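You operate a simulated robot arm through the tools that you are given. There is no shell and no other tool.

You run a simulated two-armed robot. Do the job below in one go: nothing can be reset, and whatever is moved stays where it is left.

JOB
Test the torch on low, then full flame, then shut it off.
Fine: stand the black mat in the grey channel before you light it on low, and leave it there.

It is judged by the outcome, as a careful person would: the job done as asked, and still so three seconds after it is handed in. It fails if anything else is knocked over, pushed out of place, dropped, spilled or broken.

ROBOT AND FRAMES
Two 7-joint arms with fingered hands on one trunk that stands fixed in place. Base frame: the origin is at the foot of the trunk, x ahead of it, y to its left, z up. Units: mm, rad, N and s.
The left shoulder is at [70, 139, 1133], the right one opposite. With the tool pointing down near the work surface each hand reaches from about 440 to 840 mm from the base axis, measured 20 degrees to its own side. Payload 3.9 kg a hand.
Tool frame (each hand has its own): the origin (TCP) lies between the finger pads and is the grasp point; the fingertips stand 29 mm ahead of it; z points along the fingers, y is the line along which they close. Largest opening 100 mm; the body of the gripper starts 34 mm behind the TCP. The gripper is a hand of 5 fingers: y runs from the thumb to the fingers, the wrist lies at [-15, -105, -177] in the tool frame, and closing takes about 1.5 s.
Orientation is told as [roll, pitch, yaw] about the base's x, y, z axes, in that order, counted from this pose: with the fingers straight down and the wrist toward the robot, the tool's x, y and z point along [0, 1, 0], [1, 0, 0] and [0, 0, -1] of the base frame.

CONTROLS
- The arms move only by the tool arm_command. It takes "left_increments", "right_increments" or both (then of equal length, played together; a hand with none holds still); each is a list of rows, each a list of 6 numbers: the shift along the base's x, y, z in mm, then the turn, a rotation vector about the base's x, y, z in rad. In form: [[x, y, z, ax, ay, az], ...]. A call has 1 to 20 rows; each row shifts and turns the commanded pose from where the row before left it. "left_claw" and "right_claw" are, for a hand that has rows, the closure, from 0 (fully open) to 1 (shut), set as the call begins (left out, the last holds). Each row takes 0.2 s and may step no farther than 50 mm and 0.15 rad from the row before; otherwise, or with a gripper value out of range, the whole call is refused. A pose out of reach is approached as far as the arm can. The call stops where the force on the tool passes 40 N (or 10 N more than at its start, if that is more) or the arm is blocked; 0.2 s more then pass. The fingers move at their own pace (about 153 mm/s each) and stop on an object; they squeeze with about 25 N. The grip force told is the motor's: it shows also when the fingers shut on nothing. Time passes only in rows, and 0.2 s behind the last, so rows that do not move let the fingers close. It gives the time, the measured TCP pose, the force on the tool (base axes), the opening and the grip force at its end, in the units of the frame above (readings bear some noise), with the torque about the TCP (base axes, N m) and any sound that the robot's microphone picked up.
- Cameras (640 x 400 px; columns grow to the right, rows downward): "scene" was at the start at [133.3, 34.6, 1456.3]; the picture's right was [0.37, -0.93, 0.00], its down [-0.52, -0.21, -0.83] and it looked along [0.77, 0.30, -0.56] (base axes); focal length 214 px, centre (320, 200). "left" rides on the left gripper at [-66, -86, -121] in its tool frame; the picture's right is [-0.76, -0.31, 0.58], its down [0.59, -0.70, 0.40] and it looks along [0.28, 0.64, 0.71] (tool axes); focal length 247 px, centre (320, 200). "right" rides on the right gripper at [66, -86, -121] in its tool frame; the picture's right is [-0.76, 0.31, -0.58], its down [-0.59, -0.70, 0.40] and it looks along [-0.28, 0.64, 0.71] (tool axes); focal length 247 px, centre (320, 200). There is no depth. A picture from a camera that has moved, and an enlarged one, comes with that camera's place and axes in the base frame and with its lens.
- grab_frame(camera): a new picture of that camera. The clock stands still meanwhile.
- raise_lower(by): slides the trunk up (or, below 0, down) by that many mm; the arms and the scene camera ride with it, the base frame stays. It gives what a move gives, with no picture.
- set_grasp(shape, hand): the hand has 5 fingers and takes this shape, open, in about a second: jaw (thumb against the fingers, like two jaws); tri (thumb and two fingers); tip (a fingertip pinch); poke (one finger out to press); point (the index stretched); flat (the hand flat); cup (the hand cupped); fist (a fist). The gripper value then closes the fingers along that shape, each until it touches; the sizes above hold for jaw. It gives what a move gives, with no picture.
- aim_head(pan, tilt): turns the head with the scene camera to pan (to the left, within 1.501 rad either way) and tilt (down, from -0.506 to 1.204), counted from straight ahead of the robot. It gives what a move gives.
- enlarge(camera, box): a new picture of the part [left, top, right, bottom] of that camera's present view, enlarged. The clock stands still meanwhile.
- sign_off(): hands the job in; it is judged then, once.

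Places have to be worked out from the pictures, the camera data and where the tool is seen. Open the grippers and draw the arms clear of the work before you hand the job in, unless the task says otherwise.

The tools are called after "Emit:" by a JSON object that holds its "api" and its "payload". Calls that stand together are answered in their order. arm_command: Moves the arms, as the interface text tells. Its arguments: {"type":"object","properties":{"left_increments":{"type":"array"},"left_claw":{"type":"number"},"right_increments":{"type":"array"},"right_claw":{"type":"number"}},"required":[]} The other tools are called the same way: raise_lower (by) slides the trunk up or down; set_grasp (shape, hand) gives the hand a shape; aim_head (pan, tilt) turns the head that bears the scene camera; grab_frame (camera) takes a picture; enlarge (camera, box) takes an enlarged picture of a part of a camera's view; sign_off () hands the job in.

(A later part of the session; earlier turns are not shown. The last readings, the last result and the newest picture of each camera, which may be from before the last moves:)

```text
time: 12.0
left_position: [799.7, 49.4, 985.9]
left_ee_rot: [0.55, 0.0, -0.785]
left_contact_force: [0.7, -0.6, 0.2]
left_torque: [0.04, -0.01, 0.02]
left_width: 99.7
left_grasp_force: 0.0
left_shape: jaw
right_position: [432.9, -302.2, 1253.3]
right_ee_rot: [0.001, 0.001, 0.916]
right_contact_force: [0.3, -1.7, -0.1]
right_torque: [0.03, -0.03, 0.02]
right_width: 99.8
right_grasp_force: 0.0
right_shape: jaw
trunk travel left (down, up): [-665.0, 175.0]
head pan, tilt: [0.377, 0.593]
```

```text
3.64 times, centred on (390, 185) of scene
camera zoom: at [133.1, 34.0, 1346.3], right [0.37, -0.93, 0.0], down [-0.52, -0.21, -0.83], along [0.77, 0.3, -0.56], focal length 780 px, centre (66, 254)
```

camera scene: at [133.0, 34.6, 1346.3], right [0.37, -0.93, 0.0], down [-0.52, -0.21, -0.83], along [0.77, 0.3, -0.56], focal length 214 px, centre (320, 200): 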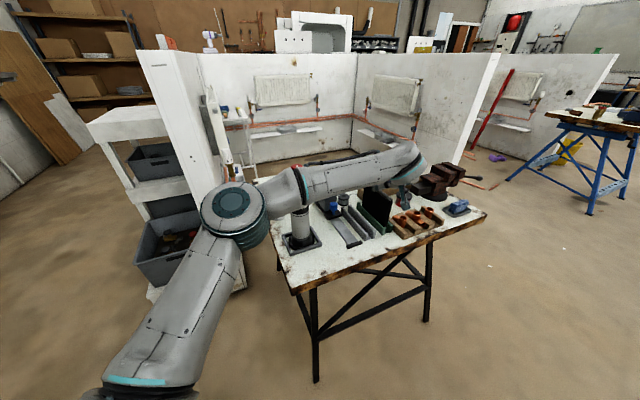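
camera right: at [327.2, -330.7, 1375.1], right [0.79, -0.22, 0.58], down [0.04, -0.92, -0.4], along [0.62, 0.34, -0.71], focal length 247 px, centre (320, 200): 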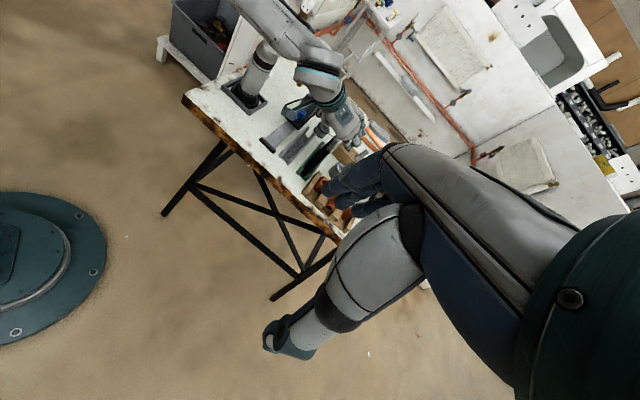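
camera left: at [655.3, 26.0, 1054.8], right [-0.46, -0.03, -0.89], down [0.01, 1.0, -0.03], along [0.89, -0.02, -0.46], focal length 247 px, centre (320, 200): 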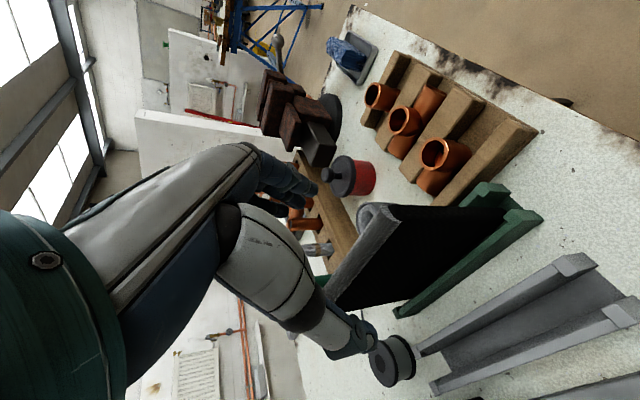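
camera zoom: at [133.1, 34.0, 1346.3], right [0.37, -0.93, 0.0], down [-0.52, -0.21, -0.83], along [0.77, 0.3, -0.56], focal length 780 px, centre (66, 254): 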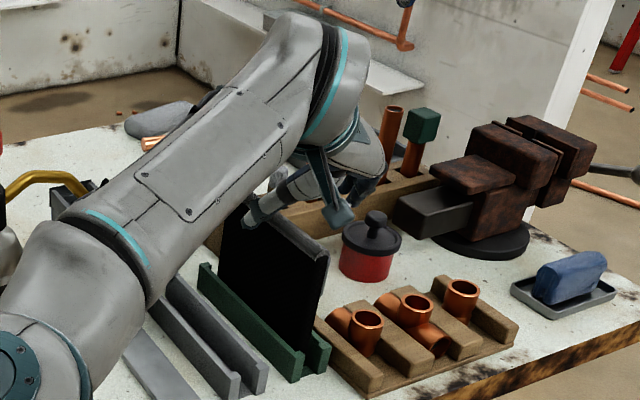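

The open hand straddles the mat's top edge: thumb on the torch side, fingers beyond. I lower the hand straight to z about 921 so that the pads overlap the upper 40 mm of the mat.

Emit:
{"api": "arm_command", "payload": {"left_increments": [[0.3, 0.4, -13, 0, 0, 0], [0.3, 0.4, -13, 0, 0, 0], [0.3, 0.4, -13, 0, 0, 0], [0.3, 0.4, -13, 0, 0, 0], [0.3, 0.4, -12, 0, 0, 0]]}}

Emit:
{"api": "grab_frame", "payload": {"camera": "left"}}

Emit:
{"api": "enlarge", "payload": {"camera": "right", "box": [270, 80, 370, 200]}}

Emit:
{"api": "enlarge", "payload": {"camera": "scene", "box": [330, 130, 450, 240]}}

```text
time: 13.2
left_position: [804.2, 53.9, 923.7]
left_ee_rot: [0.55, -0.002, -0.786]
left_contact_force: [-0.4, 0.7, -0.5]
left_torque: [0.0, -0.02, -0.06]
left_width: 99.9
left_grasp_force: 0.1
left_shape: jaw
right_position: [432.6, -301.6, 1254.0]
right_ee_rot: [0.0, -0.001, 0.918]
right_contact_force: [0.0, 0.2, -0.5]
right_torque: [0.01, 0.01, 0.02]
right_width: 99.9
right_grasp_force: 0.2
right_shape: jaw
trunk travel left (down, up): [-665.0, 175.0]
head pan, tilt: [0.377, 0.593]
```

```text
taken
camera left: at [659.4, 29.4, 992.5], right [-0.46, -0.03, -0.89], down [0.0, 1.0, -0.03], along [0.89, -0.02, -0.46], focal length 247 px, centre (320, 200)
```

left: 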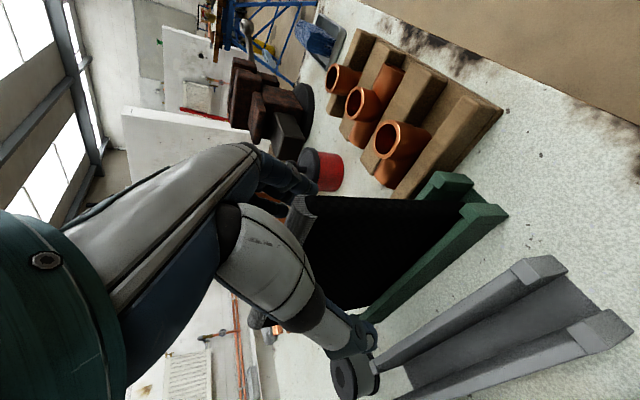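

```text
3.33 times, centred on (320, 140) of right
camera zoom: at [327.8, -330.4, 1375.0], right [0.79, -0.22, 0.58], down [0.04, -0.92, -0.4], along [0.62, 0.34, -0.71], focal length 823 px, centre (320, 400)
```

zoom: 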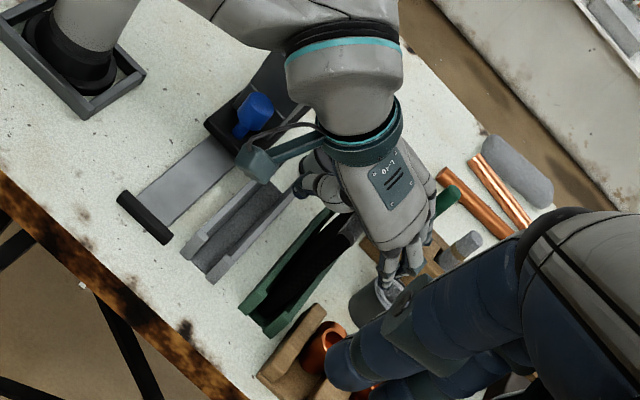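

```text
3.64 times, centred on (390, 185) of scene
camera zoom: at [133.5, 34.9, 1346.2], right [0.37, -0.93, 0.0], down [-0.52, -0.21, -0.83], along [0.77, 0.3, -0.56], focal length 780 px, centre (66, 254)
```

zoom: 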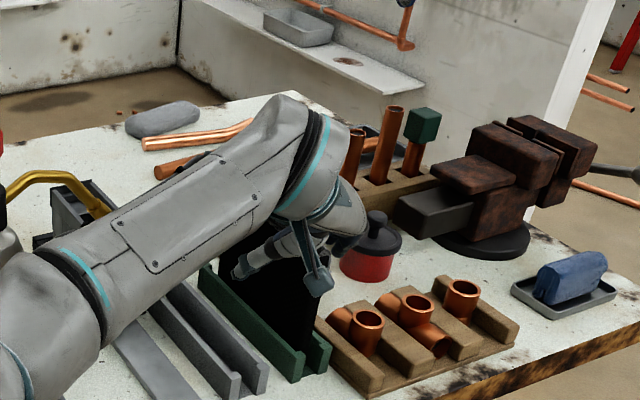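

The hand is at (804, 54, 924), with its centre plane n≈530.5 on the mat's centre and no contact force. I close the fingers on the mat.

Emit:
{"api": "arm_command", "payload": {"left_increments": [[0, 0, 0, 0, 0, 0], [0, 0, 0, 0, 0, 0], [0, 0, 0, 0, 0, 0], [0, 0, 0, 0, 0, 0], [0, 0, 0, 0, 0, 0], [0, 0, 0, 0, 0, 0], [0, 0, 0, 0, 0, 0], [0, 0, 0, 0, 0, 0], [0, 0, 0, 0, 0, 0]], "left_claw": 1}}

Emit:
{"api": "grab_frame", "payload": {"camera": "left"}}

Emit:
{"api": "enlarge", "payload": {"camera": "right", "box": [270, 80, 370, 200]}}

Emit:
{"api": "enlarge", "payload": {"camera": "scene", "box": [330, 130, 450, 240]}}

```text
time: 15.2
left_position: [804.2, 53.7, 923.4]
left_ee_rot: [0.549, 0.0, -0.785]
left_contact_force: [-1.5, 0.7, -0.7]
left_torque: [0.07, 0.11, -0.06]
left_width: 11.2
left_grasp_force: 25.1
left_shape: jaw
right_position: [433.4, -301.6, 1253.8]
right_ee_rot: [0.001, 0.0, 0.915]
right_contact_force: [-0.3, 0.3, 0.2]
right_torque: [-0.05, 0.01, 0.02]
right_width: 99.6
right_grasp_force: 0.1
right_shape: jaw
trunk travel left (down, up): [-665.0, 175.0]
head pan, tilt: [0.377, 0.593]
```

```text
taken
camera left: at [659.3, 29.1, 992.8], right [-0.46, -0.03, -0.89], down [0.0, 1.0, -0.03], along [0.89, -0.02, -0.46], focal length 247 px, centre (320, 200)
```

left: 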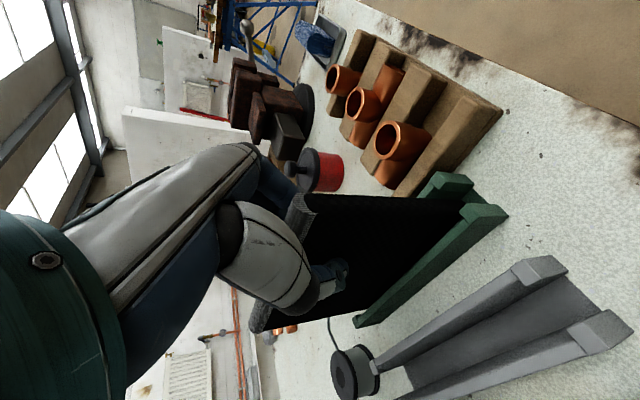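

```text
3.33 times, centred on (320, 140) of right
camera zoom: at [327.8, -330.5, 1374.9], right [0.79, -0.22, 0.58], down [0.04, -0.92, -0.4], along [0.62, 0.34, -0.71], focal length 823 px, centre (320, 400)
```

zoom: 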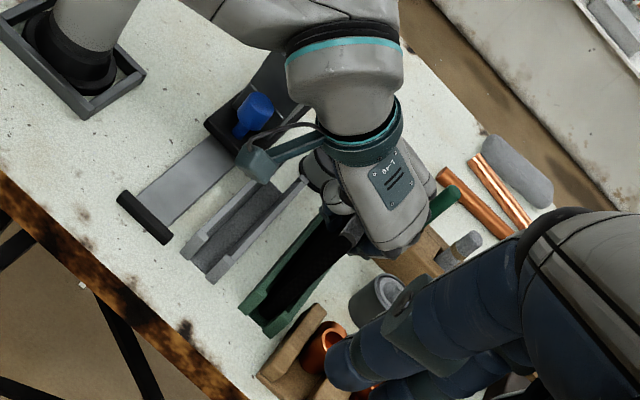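

```text
3.64 times, centred on (390, 185) of scene
camera zoom: at [133.5, 34.8, 1346.2], right [0.37, -0.93, 0.0], down [-0.52, -0.21, -0.83], along [0.77, 0.3, -0.56], focal length 780 px, centre (66, 254)
```

zoom: 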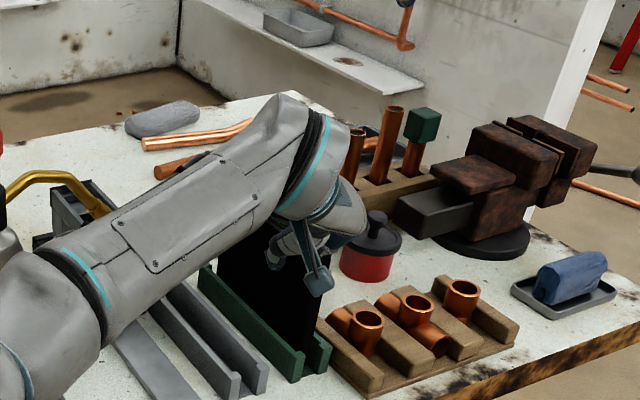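

The mat is gripped (opening 11.2 mm, 25 N) and still upright. I lift it straight up out of the green channel by raising the trunk 70 mm.

Emit:
{"api": "raise_lower", "payload": {"by": 70}}

Emit:
{"api": "grab_frame", "payload": {"camera": "left"}}

Emit:
{"api": "enlarge", "payload": {"camera": "right", "box": [250, 70, 370, 210]}}

Emit:
{"api": "enlarge", "payload": {"camera": "scene", "box": [310, 140, 440, 270]}}

```text
time: 16.3
left_position: [804.3, 52.0, 993.9]
left_ee_rot: [0.548, -0.002, -0.786]
left_contact_force: [0.0, 0.1, -1.8]
left_torque: [-0.03, -0.01, -0.01]
left_width: 11.2
left_grasp_force: 24.6
left_shape: jaw
right_position: [433.0, -302.6, 1323.6]
right_ee_rot: [-0.001, 0.001, 0.915]
right_contact_force: [0.0, -0.4, -0.4]
right_torque: [0.0, -0.01, -0.01]
right_width: 99.8
right_grasp_force: 0.0
right_shape: jaw
trunk travel left (down, up): [-735.0, 105.0]
head pan, tilt: [0.377, 0.593]
```

```text
taken
camera left: at [659.5, 28.8, 1062.7], right [-0.46, -0.03, -0.89], down [0.0, 1.0, -0.03], along [0.89, -0.02, -0.46], focal length 247 px, centre (320, 200)
```

left: 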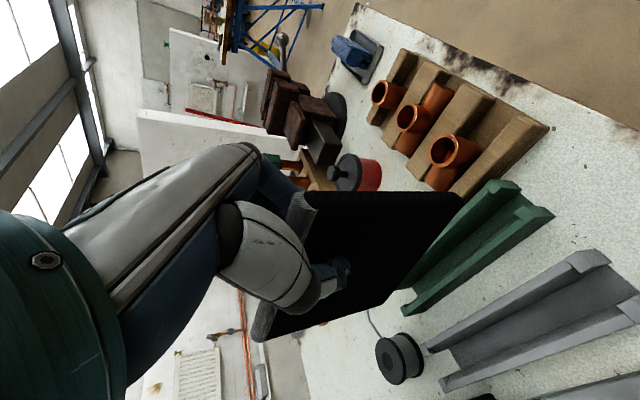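

```text
2.86 times, centred on (310, 140) of right
camera zoom: at [328.1, -330.9, 1444.8], right [0.79, -0.22, 0.58], down [0.04, -0.92, -0.4], along [0.62, 0.34, -0.71], focal length 706 px, centre (349, 371)
```

zoom: 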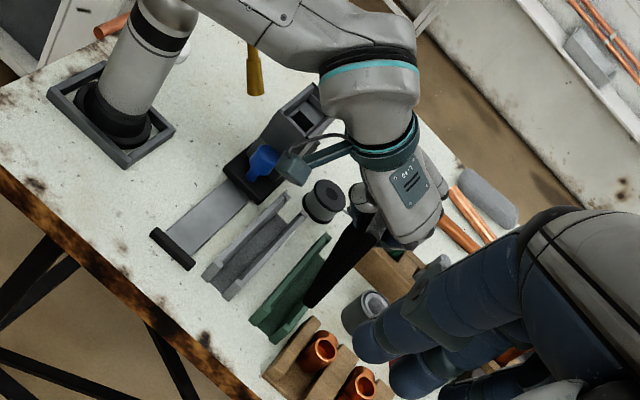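

```text
3.08 times, centred on (375, 205) of scene
camera zoom: at [133.8, 34.5, 1416.2], right [0.37, -0.93, 0.0], down [-0.52, -0.21, -0.83], along [0.77, 0.3, -0.56], focal length 660 px, centre (151, 185)
```

zoom: 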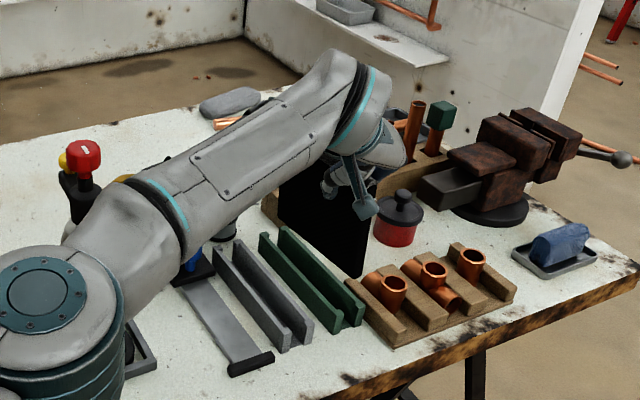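

The mat is lifted clear. I zoom in to judge whether it hangs plumb before moving it across.

Emit:
{"api": "enlarge", "payload": {"camera": "left", "box": [230, 160, 490, 350]}}

Emit:
{"api": "enlarge", "payload": {"camera": "right", "box": [285, 120, 355, 190]}}

Emit:
{"api": "enlarge", "payload": {"camera": "scene", "box": [340, 170, 410, 250]}}

```text
2.11 times, centred on (360, 255) of left
camera zoom: at [659.5, 28.8, 1062.7], right [-0.46, -0.03, -0.89], down [0.0, 1.0, -0.03], along [0.89, -0.02, -0.46], focal length 520 px, centre (236, 84)
```

zoom: 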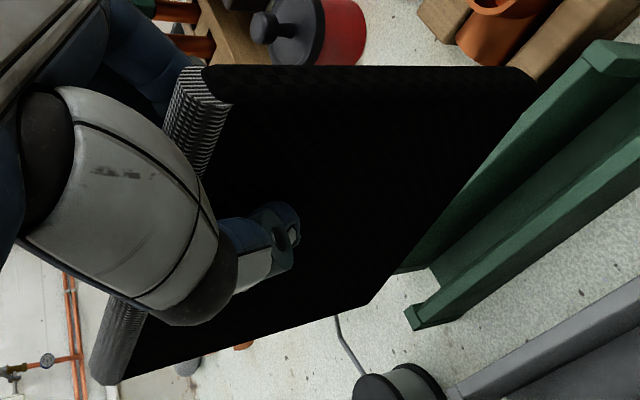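

```text
5.71 times, centred on (320, 155) of right
camera zoom: at [328.1, -330.9, 1444.8], right [0.79, -0.22, 0.58], down [0.04, -0.92, -0.4], along [0.62, 0.34, -0.71], focal length 1411 px, centre (320, 457)
```

zoom: 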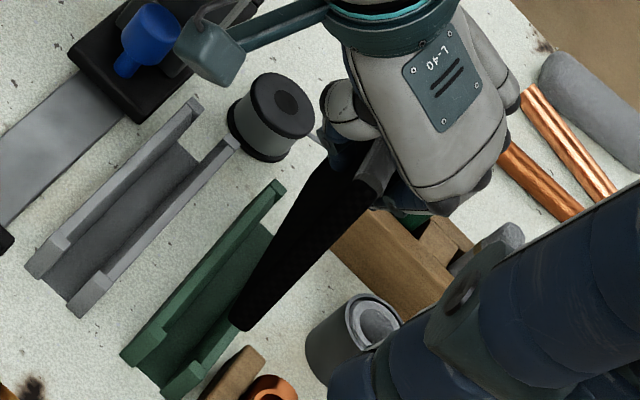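

```text
5.00 times, centred on (375, 210) of scene
camera zoom: at [133.8, 34.5, 1416.2], right [0.37, -0.93, 0.0], down [-0.52, -0.21, -0.83], along [0.77, 0.3, -0.56], focal length 1072 px, centre (45, 150)
```

zoom: 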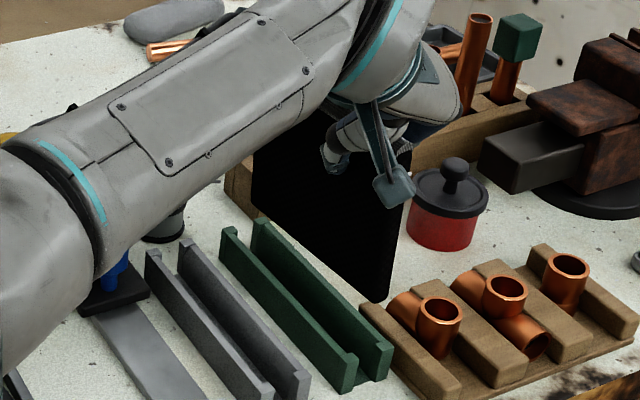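

The left view shows the mat twisted slightly in the grip: its far end sits about 16 mm toward the torch (yaw +0.115 rad) and its bottom about 12 mm away from it (tilt 0.086 rad). I turn the hand back by those angles while starting the shift, then re-measure.

Emit:
{"api": "arm_command", "payload": {"left_increments": [[-7, 7, 0, 0.03, 0.03, -0.0575], [-7, 7, 0, 0.03, 0.03, -0.0575], [0, 0, 0, 0, 0, 0]]}}

Emit:
{"api": "enlarge", "payload": {"camera": "left", "box": [230, 160, 490, 350]}}

Emit:
{"api": "enlarge", "payload": {"camera": "right", "box": [285, 120, 355, 190]}}

Emit:
{"api": "enlarge", "payload": {"camera": "scene", "box": [340, 170, 410, 250]}}

```text
time: 17.1
left_position: [788.9, 67.2, 993.1]
left_ee_rot: [0.545, 0.085, -0.9]
left_contact_force: [0.0, 0.2, -1.5]
left_torque: [-0.03, 0.04, -0.03]
left_width: 11.3
left_grasp_force: 25.0
left_shape: jaw
right_position: [432.8, -303.4, 1323.5]
right_ee_rot: [0.0, 0.001, 0.914]
right_contact_force: [0.1, 0.1, -0.3]
right_torque: [0.01, 0.04, 0.03]
right_width: 99.9
right_grasp_force: 0.1
right_shape: jaw
trunk travel left (down, up): [-735.0, 105.0]
head pan, tilt: [0.377, 0.593]
```

```text
2.11 times, centred on (360, 255) of left
camera zoom: at [647.7, 55.1, 1070.2], right [-0.51, 0.08, -0.86], down [0.12, 0.99, 0.02], along [0.85, -0.09, -0.52], focal length 520 px, centre (236, 84)
```

zoom: 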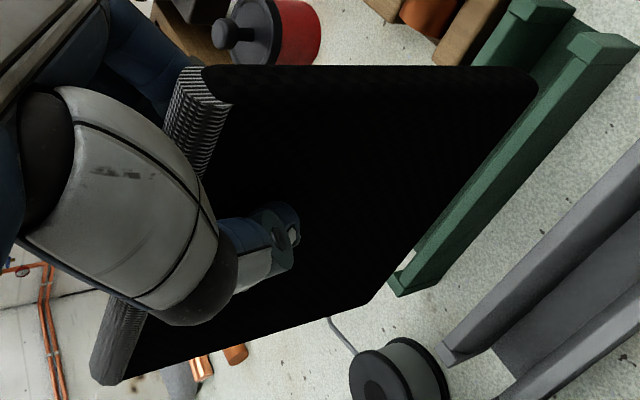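

```text
5.71 times, centred on (320, 155) of right
camera zoom: at [327.9, -331.1, 1444.8], right [0.79, -0.22, 0.58], down [0.04, -0.92, -0.4], along [0.62, 0.34, -0.71], focal length 1411 px, centre (320, 457)
```

zoom: 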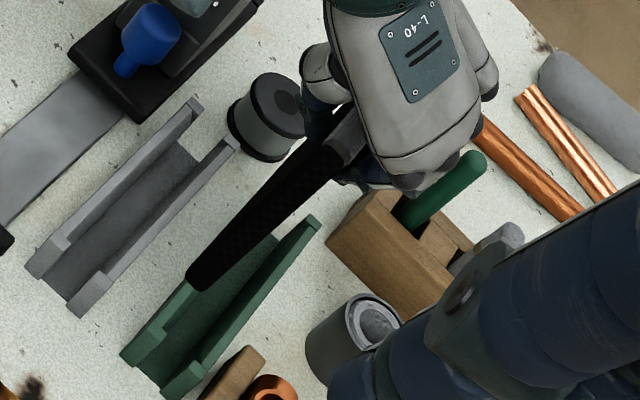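

```text
5.00 times, centred on (375, 210) of scene
camera zoom: at [133.6, 34.3, 1416.2], right [0.37, -0.93, 0.0], down [-0.52, -0.21, -0.83], along [0.77, 0.3, -0.56], focal length 1072 px, centre (45, 150)
```

zoom: 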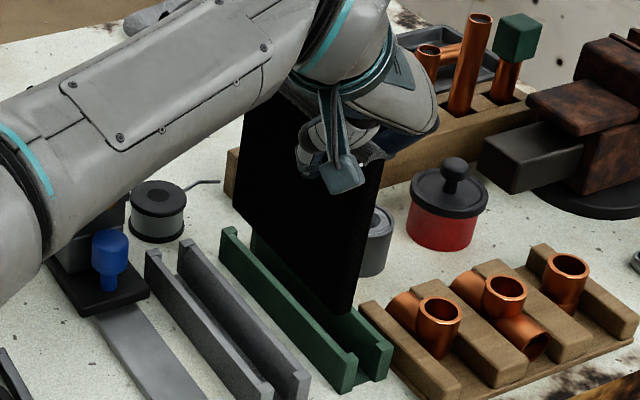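

The mat now hangs plumb and parallel to the channels, front face at n≈501, spanning s=(x+y)/√2 from 568 to 713. I look closely at the grey channel's end stops before moving over it.

Emit:
{"api": "enlarge", "payload": {"camera": "right", "box": [283, 132, 318, 177]}}

Emit:
{"api": "enlarge", "payload": {"camera": "scene", "box": [355, 215, 405, 255]}}

Emit:
{"api": "grab_frame", "payload": {"camera": "left"}}

```text
8.89 times, centred on (300, 154) of right
camera zoom: at [327.9, -331.1, 1444.8], right [0.79, -0.22, 0.58], down [0.04, -0.92, -0.4], along [0.62, 0.34, -0.71], focal length 2195 px, centre (493, 604)
```

zoom: 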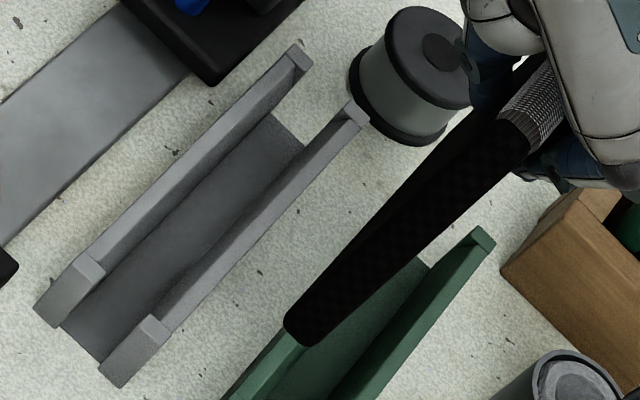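

```text
10.00 times, centred on (380, 235) of scene
camera zoom: at [133.6, 34.3, 1416.2], right [0.37, -0.93, 0.0], down [-0.52, -0.21, -0.83], along [0.77, 0.3, -0.56], focal length 2145 px, centre (-280, -150)
```

zoom: 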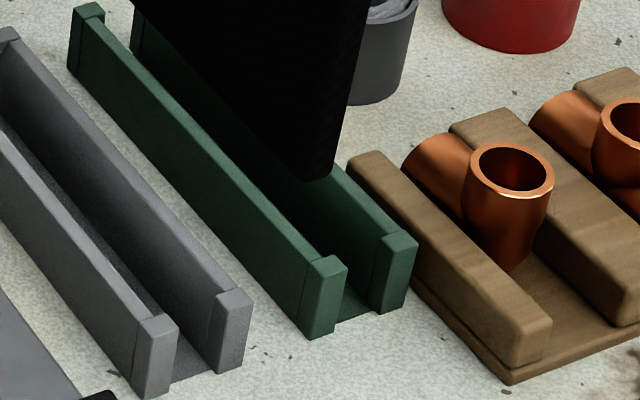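

```text
taken
camera left: at [647.7, 55.1, 1070.2], right [-0.51, 0.08, -0.86], down [0.12, 0.99, 0.02], along [0.85, -0.09, -0.52], focal length 247 px, centre (320, 200)
```

left: 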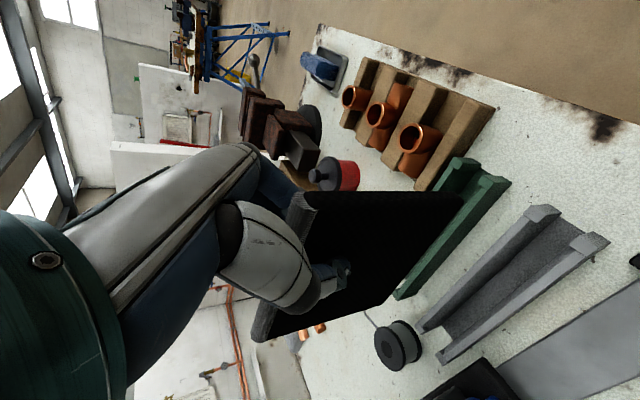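

The channel's inner faces lie near n 441–442 and 463–464, the interior between end stops spans s≈561–717, and the mat (about 13 mm thick) fits with ±4–5 mm. The mat's centre is at n≈508, so I shift it 54 mm toward the torch, staying at this height.

Emit:
{"api": "arm_command", "payload": {"left_increments": [[-12.7, 12.7, 0, 0, 0, 0], [-12.7, 12.7, 0, 0, 0, 0], [-12.7, 12.7, 0, 0, 0, 0], [0, 0, 0, 0, 0, 0]]}}

Emit:
{"api": "grab_frame", "payload": {"camera": "left"}}

Emit:
{"api": "enlarge", "payload": {"camera": "right", "box": [275, 110, 345, 180]}}

Emit:
{"api": "enlarge", "payload": {"camera": "scene", "box": [330, 180, 410, 260]}}

```text
time: 18.1
left_position: [752.7, 105.4, 993.6]
left_ee_rot: [0.544, 0.085, -0.901]
left_contact_force: [0.7, -0.4, -2.1]
left_torque: [-0.03, 0.04, -0.04]
left_width: 10.9
left_grasp_force: 24.6
left_shape: jaw
right_position: [433.0, -302.7, 1323.5]
right_ee_rot: [-0.001, 0.002, 0.916]
right_contact_force: [-0.3, -0.2, 0.1]
right_torque: [0.01, 0.01, 0.01]
right_width: 99.8
right_grasp_force: 0.0
right_shape: jaw
trunk travel left (down, up): [-735.0, 105.0]
head pan, tilt: [0.377, 0.593]
```

```text
taken
camera left: at [609.3, 93.1, 1069.4], right [-0.51, 0.08, -0.86], down [0.12, 0.99, 0.02], along [0.85, -0.09, -0.52], focal length 247 px, centre (320, 200)
```

left: 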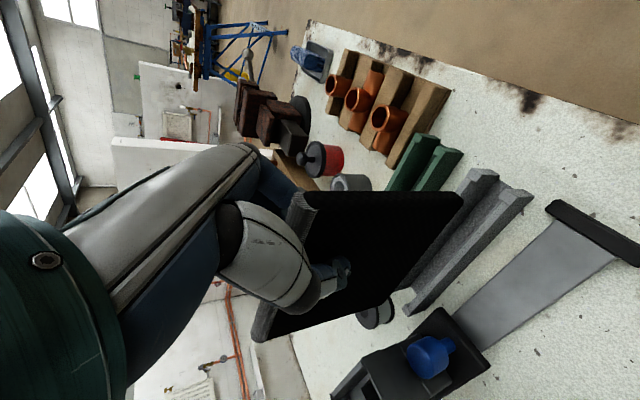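

```text
5.71 times, centred on (310, 145) of right
camera zoom: at [328.0, -331.1, 1444.7], right [0.79, -0.22, 0.58], down [0.04, -0.92, -0.4], along [0.62, 0.34, -0.71], focal length 1411 px, centre (377, 514)
```

zoom: 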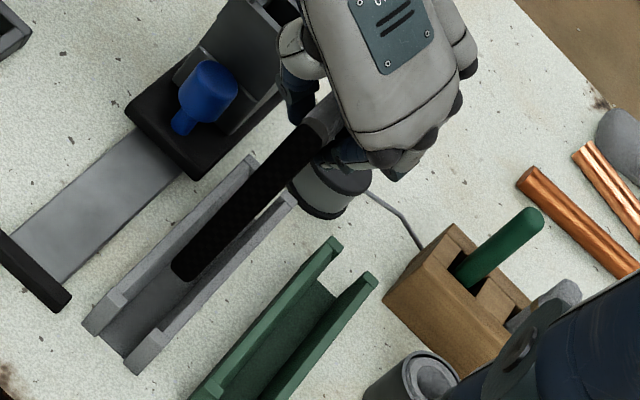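

```text
5.00 times, centred on (370, 220) of scene
camera zoom: at [133.8, 34.2, 1416.2], right [0.37, -0.93, 0.0], down [-0.52, -0.21, -0.83], along [0.77, 0.3, -0.56], focal length 1072 px, centre (70, 100)
```

zoom: 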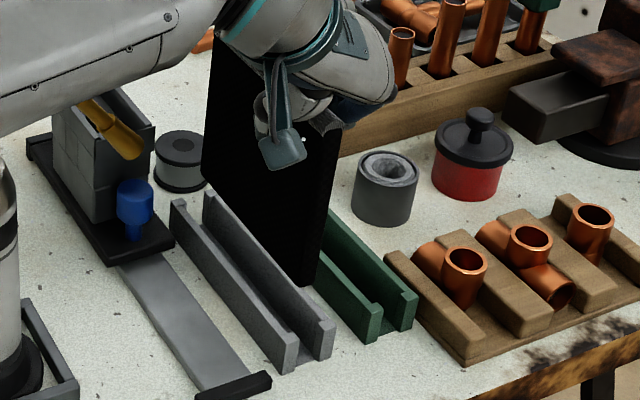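

The mat is over the grey channel. The right camera looks along the channel, so I zoom strongly there to check sideways alignment.

Emit:
{"api": "enlarge", "payload": {"camera": "right", "box": [280, 125, 325, 180]}}

Emit:
{"api": "enlarge", "payload": {"camera": "scene", "box": [350, 210, 395, 258]}}

Emit:
{"api": "enlarge", "payload": {"camera": "right", "box": [200, 0, 400, 180]}}

```text
7.27 times, centred on (302, 152) of right
camera zoom: at [328.0, -331.1, 1444.7], right [0.79, -0.22, 0.58], down [0.04, -0.92, -0.4], along [0.62, 0.34, -0.71], focal length 1796 px, centre (447, 546)
```

zoom: 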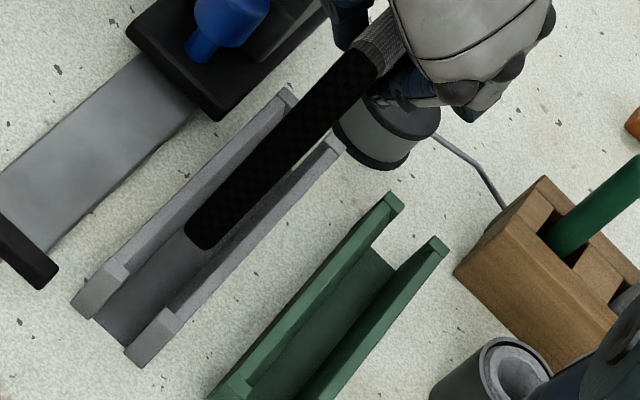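

```text
8.33 times, centred on (372, 234) of scene
camera zoom: at [133.8, 34.2, 1416.2], right [0.37, -0.93, 0.0], down [-0.52, -0.21, -0.83], along [0.77, 0.3, -0.56], focal length 1787 px, centre (-118, -83)
```

zoom: 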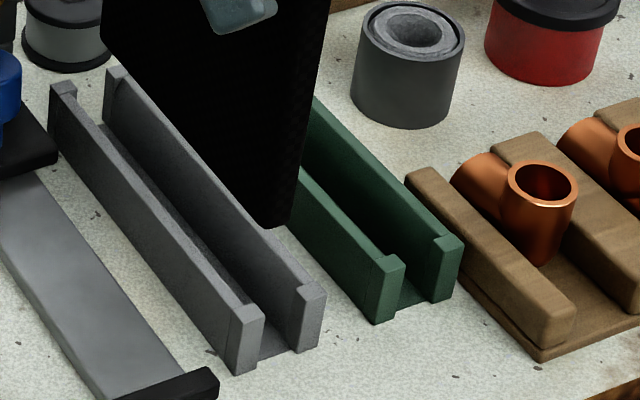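

```text
2.22 times, centred on (300, 90) of right
camera zoom: at [328.0, -331.1, 1444.7], right [0.79, -0.22, 0.58], down [0.04, -0.92, -0.4], along [0.62, 0.34, -0.71], focal length 549 px, centre (364, 444)
```

zoom: 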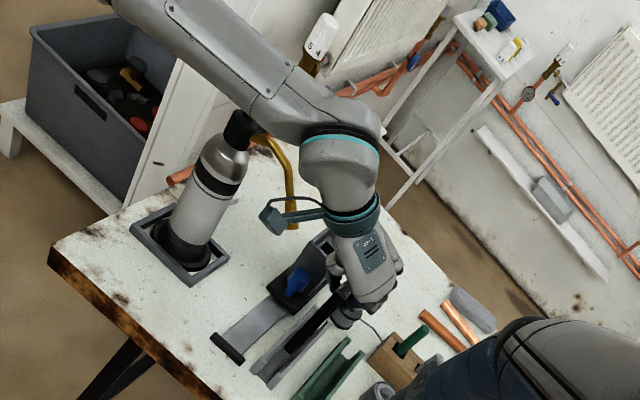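

Both cameras put the mat about 2 mm off the channel's centre and about 2.5 mm too far lengthwise. I correct by (-3, 0) mm and lower in small steps to just short of the floor, watching the force.

Emit:
{"api": "arm_command", "payload": {"left_increments": [[-3.2, -0.4, 0, 0, 0, 0], [0, 0, -10, 0, 0, 0], [0, 0, -10, 0, 0, 0], [0, 0, -10, 0, 0, 0], [0, 0, 0, 0, 0, 0]]}}

Emit:
{"api": "enlarge", "payload": {"camera": "right", "box": [280, 125, 325, 180]}}

Emit:
{"api": "enlarge", "payload": {"camera": "scene", "box": [345, 205, 395, 258]}}

Emit:
{"api": "enlarge", "payload": {"camera": "left", "box": [340, 150, 560, 330]}}

```text
time: 19.3
left_position: [747.8, 104.8, 961.8]
left_ee_rot: [0.546, 0.083, -0.9]
left_contact_force: [0.7, 0.8, -1.7]
left_torque: [-0.05, 0.04, 0.03]
left_width: 11.2
left_grasp_force: 24.8
left_shape: jaw
right_position: [432.8, -301.5, 1323.1]
right_ee_rot: [0.001, 0.0, 0.916]
right_contact_force: [-0.2, 0.5, 0.4]
right_torque: [0.01, -0.01, 0.0]
right_width: 99.8
right_grasp_force: 0.0
right_shape: jaw
trunk travel left (down, up): [-735.0, 105.0]
head pan, tilt: [0.377, 0.593]
```

```text
7.27 times, centred on (302, 152) of right
camera zoom: at [327.7, -330.7, 1444.9], right [0.79, -0.22, 0.58], down [0.04, -0.92, -0.4], along [0.62, 0.34, -0.71], focal length 1796 px, centre (447, 546)
```

zoom: 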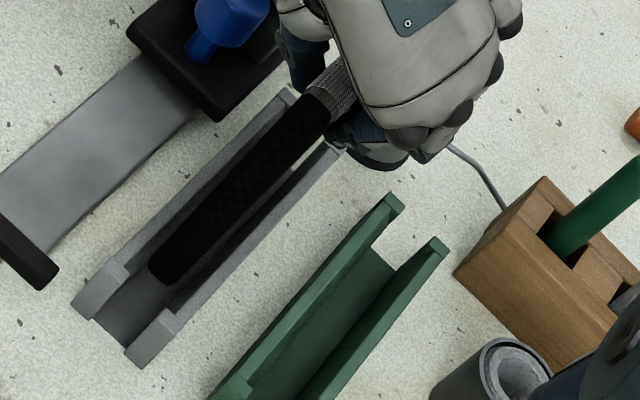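

```text
7.55 times, centred on (370, 232) of scene
camera zoom: at [133.5, 34.6, 1416.2], right [0.37, -0.93, 0.0], down [-0.52, -0.21, -0.83], along [0.77, 0.3, -0.56], focal length 1619 px, centre (-57, -38)
```

zoom: 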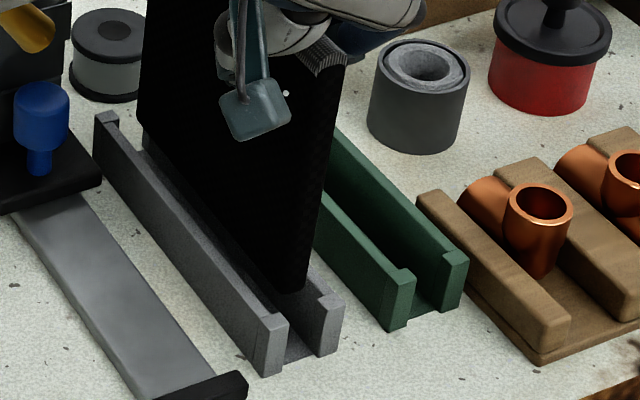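

```text
2.22 times, centred on (450, 240) of left
camera zoom: at [606.3, 92.5, 1039.5], right [-0.51, 0.08, -0.86], down [0.12, 0.99, 0.02], along [0.85, -0.09, -0.51], focal length 549 px, centre (31, 111)
```

zoom: 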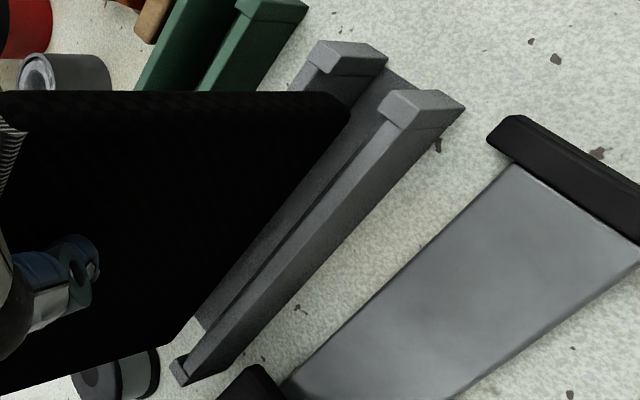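

The mat's lower edge is centred between the grey rails, about 5 mm free on each side. I lower it further into the channel in small steps.

Emit:
{"api": "arm_command", "payload": {"left_increments": [[0, 0, -6, 0, 0, 0], [0, 0, -6, 0, 0, 0], [0, 0, -6, 0, 0, 0], [0, 0, -6, 0, 0, 0], [0, 0, -5, 0, 0, 0], [0, 0, 0, 0, 0, 0]]}}

Emit:
{"api": "enlarge", "payload": {"camera": "right", "box": [280, 125, 325, 180]}}

Emit:
{"api": "enlarge", "payload": {"camera": "scene", "box": [345, 205, 395, 258]}}

Emit:
{"api": "enlarge", "payload": {"camera": "left", "box": [340, 150, 560, 330]}}

```text
time: 20.7
left_position: [749.9, 104.4, 934.0]
left_ee_rot: [0.546, 0.084, -0.899]
left_contact_force: [0.3, -0.4, -1.8]
left_torque: [-0.02, 0.02, -0.02]
left_width: 11.2
left_grasp_force: 25.5
left_shape: jaw
right_position: [433.7, -301.8, 1323.2]
right_ee_rot: [0.0, 0.0, 0.917]
right_contact_force: [0.0, -0.4, 0.4]
right_torque: [-0.03, -0.03, -0.02]
right_width: 99.6
right_grasp_force: 0.1
right_shape: jaw
trunk travel left (down, up): [-735.0, 105.0]
head pan, tilt: [0.377, 0.593]
```

```text
7.27 times, centred on (302, 152) of right
camera zoom: at [327.8, -330.7, 1444.9], right [0.79, -0.22, 0.58], down [0.04, -0.92, -0.4], along [0.62, 0.34, -0.71], focal length 1796 px, centre (447, 546)
```

zoom: 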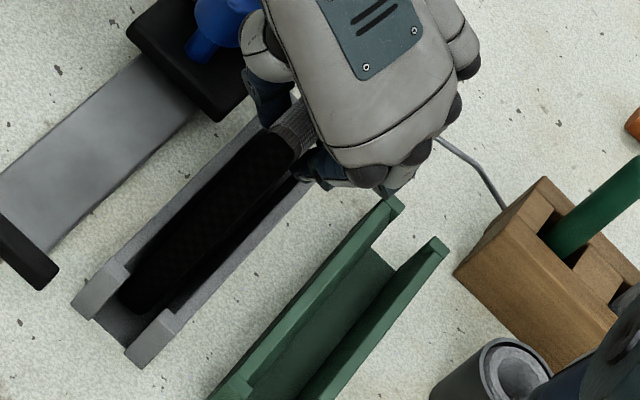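

```text
7.55 times, centred on (370, 232) of scene
camera zoom: at [133.5, 34.6, 1416.2], right [0.37, -0.93, 0.0], down [-0.52, -0.21, -0.83], along [0.77, 0.3, -0.56], focal length 1619 px, centre (-57, -38)
```

zoom: 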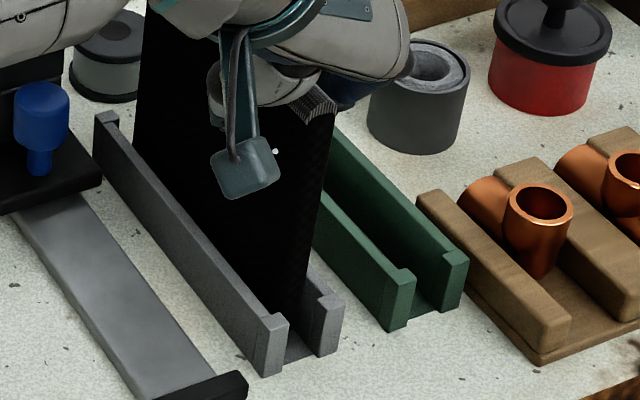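

```text
2.22 times, centred on (450, 240) of left
camera zoom: at [606.6, 93.1, 1011.5], right [-0.51, 0.08, -0.86], down [0.12, 0.99, 0.02], along [0.85, -0.09, -0.52], focal length 549 px, centre (31, 111)
```

zoom: 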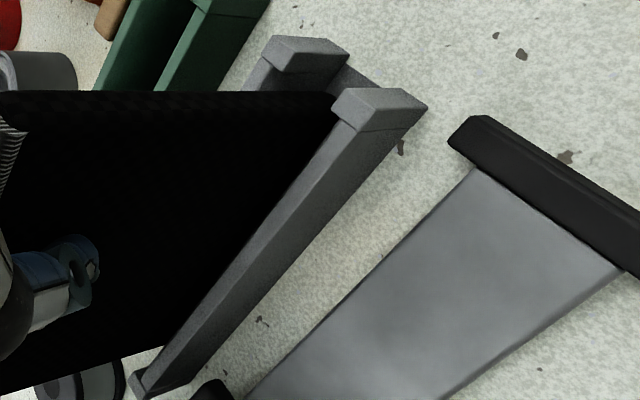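

The mat is inside the grey channel between the end stops. I lower the last bit gently until it meets the floor (expected near TCP z 923).

Emit:
{"api": "arm_command", "payload": {"left_increments": [[0, 0, -2.5, 0, 0, 0], [0, 0, -2.5, 0, 0, 0], [0, 0, -2, 0, 0, 0], [0, 0, -2, 0, 0, 0]]}}

```text
time: 21.7
left_position: [748.8, 103.5, 926.3]
left_ee_rot: [0.546, 0.084, -0.902]
left_contact_force: [0.9, -0.1, -1.1]
left_torque: [-0.03, 0.05, 0.04]
left_width: 11.1
left_grasp_force: 24.9
left_shape: jaw
right_position: [433.5, -301.5, 1324.4]
right_ee_rot: [0.0, -0.001, 0.917]
right_contact_force: [0.2, -0.6, 0.0]
right_torque: [0.0, 0.03, 0.01]
right_width: 99.8
right_grasp_force: 0.0
right_shape: jaw
trunk travel left (down, up): [-735.0, 105.0]
head pan, tilt: [0.377, 0.593]
```

No floor contact yet at 926 (force still about the mat's weight). I go on in 1.5 mm steps.

Emit:
{"api": "arm_command", "payload": {"left_increments": [[0, 0, -1.5, 0, 0, 0], [0, 0, -1.5, 0, 0, 0], [0, 0, 0, 0, 0, 0]]}}

```text
time: 22.5
left_position: [747.7, 104.8, 923.2]
left_ee_rot: [0.548, 0.084, -0.899]
left_contact_force: [-0.6, 0.4, 3.5]
left_torque: [-0.03, 0.02, 0.03]
left_width: 11.2
left_grasp_force: 25.4
left_shape: jaw
right_position: [431.1, -302.5, 1324.2]
right_ee_rot: [-0.001, 0.001, 0.916]
right_contact_force: [-0.2, 0.1, 0.3]
right_torque: [0.0, 0.02, 0.02]
right_width: 99.8
right_grasp_force: 0.0
right_shape: jaw
trunk travel left (down, up): [-735.0, 105.0]
head pan, tilt: [0.377, 0.593]
```

Contact with the channel floor is felt (+3.5 N). Before opening, I check the room around the thumb, toward the box with the blue knob.

Emit:
{"api": "grab_frame", "payload": {"camera": "left"}}

Emit:
{"api": "enlarge", "payload": {"camera": "right", "box": [230, 60, 360, 190]}}

Emit:
{"api": "enlarge", "payload": {"camera": "scene", "box": [310, 170, 410, 260]}}

```text
taken
camera left: at [605.8, 92.4, 999.9], right [-0.51, 0.08, -0.86], down [0.12, 0.99, 0.02], along [0.85, -0.09, -0.51], focal length 247 px, centre (320, 200)
```

left: 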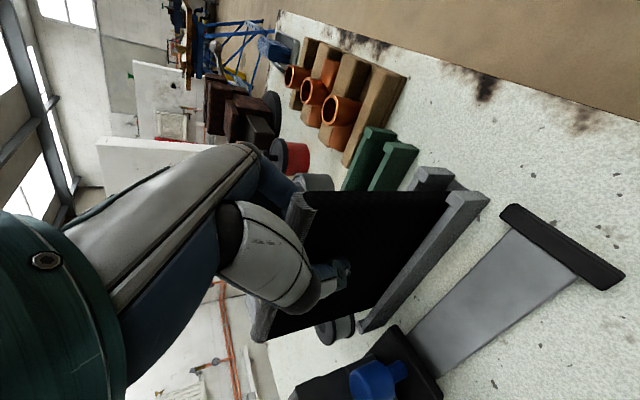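

```text
3.08 times, centred on (295, 125) of right
camera zoom: at [327.0, -330.8, 1445.1], right [0.79, -0.22, 0.58], down [0.04, -0.92, -0.4], along [0.62, 0.34, -0.71], focal length 760 px, centre (397, 431)
```

zoom: 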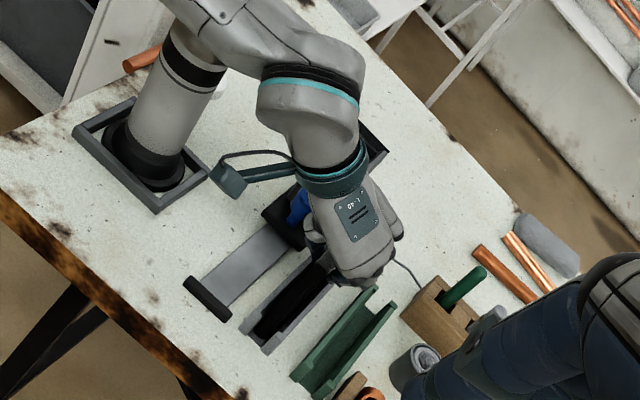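

```text
4.44 times, centred on (360, 215) of scene
camera zoom: at [132.7, 34.5, 1416.4], right [0.37, -0.93, 0.0], down [-0.52, -0.21, -0.83], along [0.77, 0.3, -0.56], focal length 953 px, centre (142, 133)
```

zoom: 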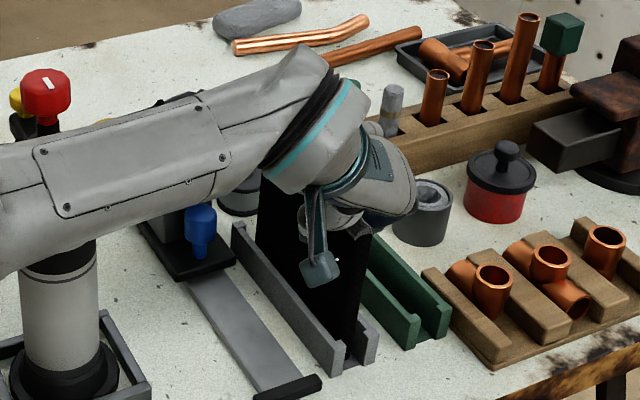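

Everything around the thumb is clear (blue knob top is near (805, 242, 853), well away). I open the hand part way and check that the mat stays standing.

Emit:
{"api": "arm_command", "payload": {"left_increments": [[0, 0, 0, 0, 0, 0], [0, 0, 0, 0, 0, 0], [0, 0, 0, 0, 0, 0], [0, 0, 0, 0, 0, 0], [0, 0, 0, 0, 0, 0]], "left_claw": 0.35}}

Emit:
{"api": "grab_frame", "payload": {"camera": "left"}}

Emit:
{"api": "enlarge", "payload": {"camera": "right", "box": [230, 60, 360, 190]}}

Emit:
{"api": "enlarge", "payload": {"camera": "scene", "box": [310, 170, 410, 260]}}

```text
time: 23.7
left_position: [748.0, 103.4, 922.5]
left_ee_rot: [0.548, 0.083, -0.899]
left_contact_force: [0.1, -0.1, -0.2]
left_torque: [0.02, 0.01, 0.0]
left_width: 64.9
left_grasp_force: 0.0
left_shape: jaw
right_position: [431.7, -302.6, 1324.0]
right_ee_rot: [-0.001, 0.0, 0.916]
right_contact_force: [-0.1, 0.1, 0.4]
right_torque: [-0.03, 0.0, -0.02]
right_width: 100.0
right_grasp_force: 0.0
right_shape: jaw
trunk travel left (down, up): [-735.0, 105.0]
head pan, tilt: [0.377, 0.593]
```

```text
taken
camera left: at [606.0, 92.3, 999.3], right [-0.51, 0.08, -0.86], down [0.12, 0.99, 0.02], along [0.85, -0.09, -0.51], focal length 247 px, centre (320, 200)
```

left: 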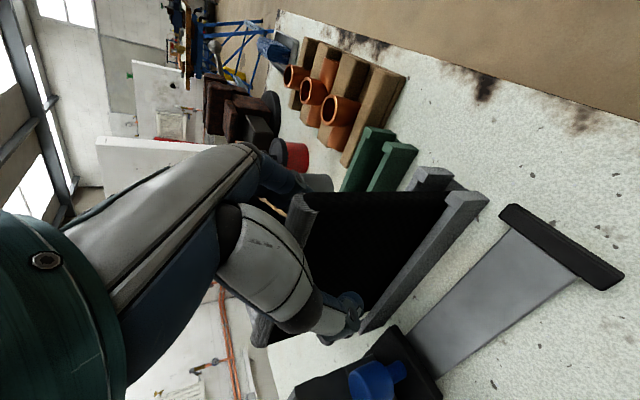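

```text
3.08 times, centred on (295, 125) of right
camera zoom: at [327.4, -330.8, 1445.0], right [0.79, -0.22, 0.58], down [0.04, -0.92, -0.4], along [0.62, 0.34, -0.71], focal length 760 px, centre (397, 431)
```

zoom: 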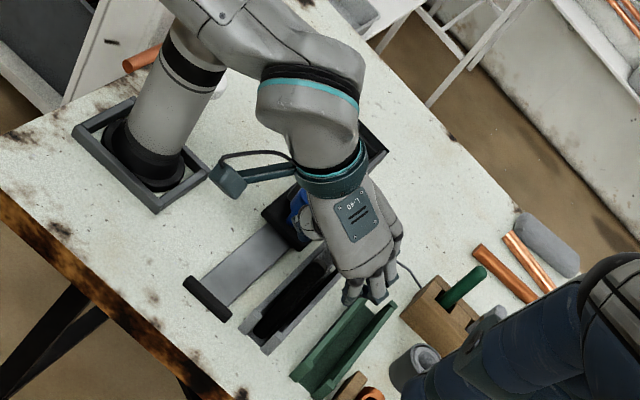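

```text
4.44 times, centred on (360, 215) of scene
camera zoom: at [133.2, 34.6, 1416.3], right [0.37, -0.93, 0.0], down [-0.52, -0.21, -0.83], along [0.77, 0.3, -0.56], focal length 953 px, centre (142, 133)
```

zoom: 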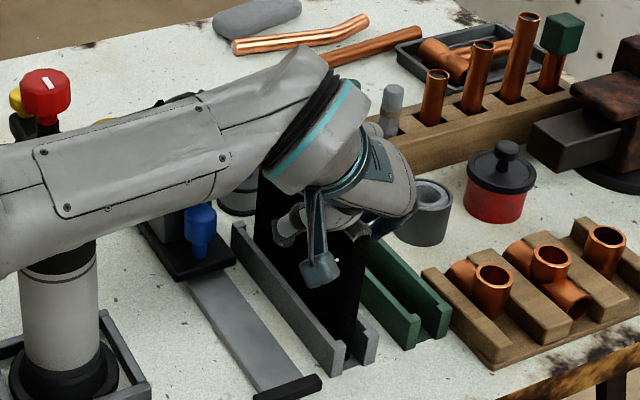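

The mat stands on its own in the grey channel. I open the hand fully and withdraw it straight up.

Emit:
{"api": "arm_command", "payload": {"left_increments": [[0, 0, 0, 0, 0, 0], [0, 0, 15, 0, 0, 0], [0, 0, 20, 0, 0, 0], [0, 0, 25, 0, 0, 0], [0, 0, 30, 0, 0, 0], [0, 0, 30, 0, 0, 0]], "left_claw": 0.1}}

Emit:
{"api": "grab_frame", "payload": {"camera": "left"}}

Emit:
{"api": "enlarge", "payload": {"camera": "right", "box": [200, 20, 360, 190]}}

Emit:
{"api": "enlarge", "payload": {"camera": "scene", "box": [290, 150, 410, 260]}}

```text
time: 25.1
left_position: [746.7, 103.9, 1044.2]
left_ee_rot: [0.547, 0.086, -0.9]
left_contact_force: [0.1, 0.1, 0.2]
left_torque: [-0.02, -0.02, 0.01]
left_width: 89.6
left_grasp_force: 0.1
left_shape: jaw
right_position: [431.5, -301.6, 1323.6]
right_ee_rot: [0.0, -0.002, 0.915]
right_contact_force: [-0.2, 0.7, -0.8]
right_torque: [0.04, -0.01, 0.0]
right_width: 99.8
right_grasp_force: 0.0
right_shape: jaw
trunk travel left (down, up): [-735.0, 105.0]
head pan, tilt: [0.377, 0.593]
```

```text
taken
camera left: at [604.7, 91.0, 1119.6], right [-0.51, 0.08, -0.86], down [0.12, 0.99, 0.03], along [0.85, -0.09, -0.51], focal length 247 px, centre (320, 200)
```

left: 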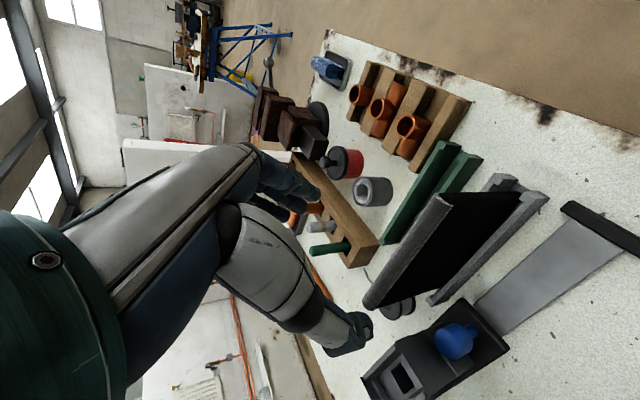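

```text
2.35 times, centred on (280, 105) of right
camera zoom: at [326.9, -331.3, 1444.9], right [0.79, -0.22, 0.58], down [0.04, -0.92, -0.4], along [0.62, 0.34, -0.71], focal length 581 px, centre (414, 424)
```

zoom: 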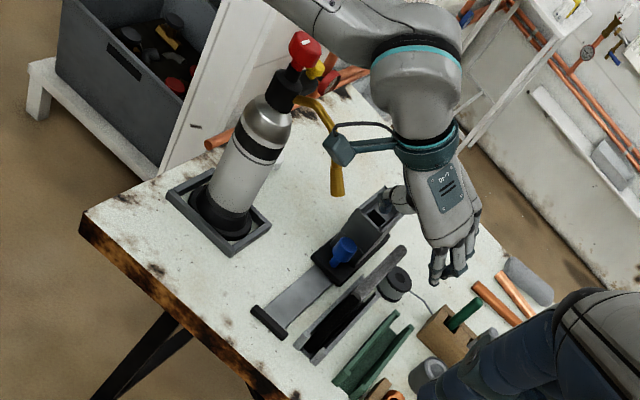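

```text
3.64 times, centred on (350, 205) of scene
camera zoom: at [132.7, 34.0, 1416.3], right [0.37, -0.93, 0.0], down [-0.52, -0.21, -0.83], along [0.77, 0.3, -0.56], focal length 780 px, centre (211, 182)
```

zoom: 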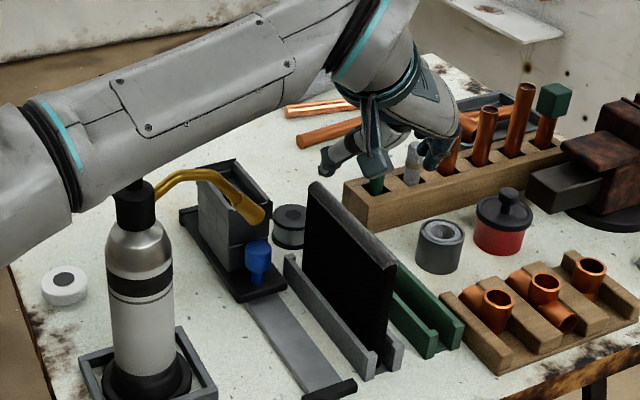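

The mat stands properly in the grey channel and the torch is untouched. I withdraw the left arm up and back while levelling the hand.

Emit:
{"api": "arm_command", "payload": {"left_increments": [[-15, 0, 35, -0.068, 0.0626, 0], [-25, 0, 35, -0.068, 0.0626, 0], [-31, 0, 30, -0.068, 0.0626, 0], [-35, 0, 30, -0.068, 0.0626, 0], [-35, 0, 25, -0.068, 0.0626, 0], [-35, 0, 20, -0.068, 0.0626, 0], [-35, 0, 10, 0, 0, 0], [-35, 0, 0, 0, 0, 0]]}}

Emit:
{"api": "grab_frame", "payload": {"camera": "scene"}}

Emit:
{"api": "enlarge", "payload": {"camera": "scene", "box": [280, 180, 340, 225]}}

Emit:
{"api": "enlarge", "payload": {"camera": "right", "box": [240, 10, 330, 100]}}

```text
time: 26.9
left_position: [497.5, 106.8, 1229.6]
left_ee_rot: [-0.002, -0.01, -0.921]
left_contact_force: [0.2, -0.2, -0.5]
left_torque: [-0.01, -0.02, 0.01]
left_width: 89.7
left_grasp_force: 0.2
left_shape: jaw
right_position: [431.6, -301.8, 1324.4]
right_ee_rot: [-0.001, -0.001, 0.916]
right_contact_force: [-0.4, 1.0, 0.4]
right_torque: [-0.02, -0.03, 0.02]
right_width: 99.8
right_grasp_force: 0.0
right_shape: jaw
trunk travel left (down, up): [-735.0, 105.0]
head pan, tilt: [0.377, 0.593]
```

```text
taken
camera scene: at [131.8, 35.3, 1416.4], right [0.37, -0.93, 0.0], down [-0.52, -0.21, -0.83], along [0.77, 0.3, -0.56], focal length 214 px, centre (320, 200)
```

scene: 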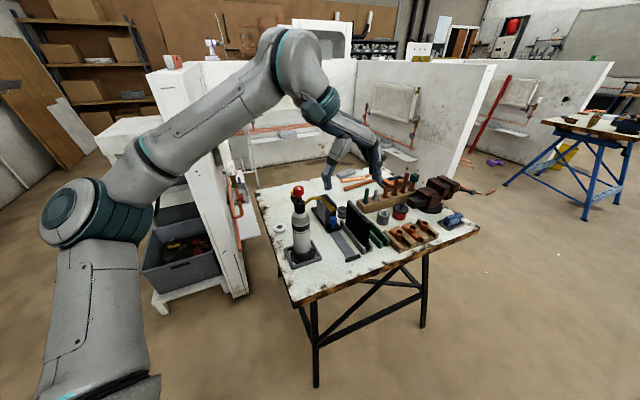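

```text
8.89 times, centred on (310, 202) of scene
camera zoom: at [131.8, 35.3, 1416.4], right [0.37, -0.93, 0.0], down [-0.52, -0.21, -0.83], along [0.77, 0.3, -0.56], focal length 1906 px, centre (409, 178)
```

zoom: 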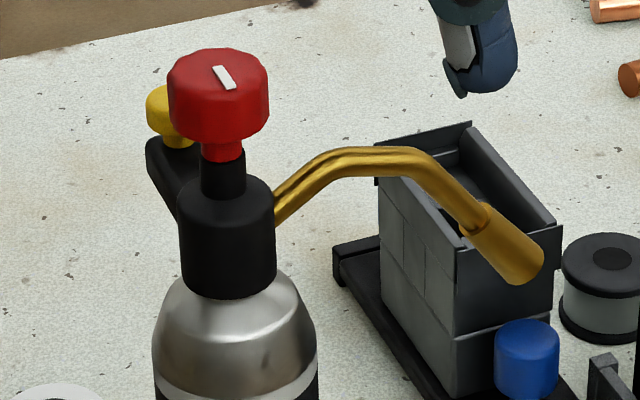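

```text
4.44 times, centred on (285, 55) of right
camera zoom: at [326.0, -330.0, 1445.6], right [0.79, -0.22, 0.58], down [0.04, -0.92, -0.4], along [0.62, 0.34, -0.71], focal length 1098 px, centre (476, 844)
```

zoom: 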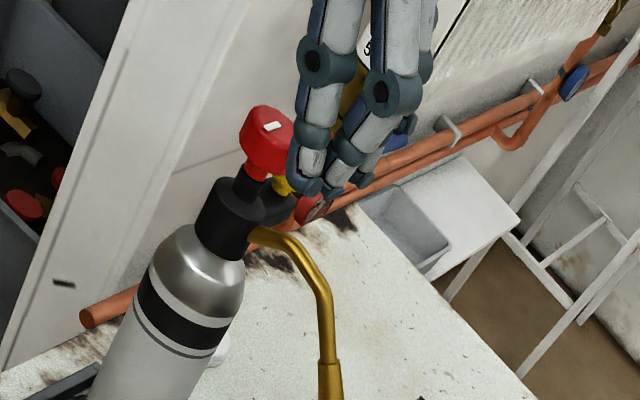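

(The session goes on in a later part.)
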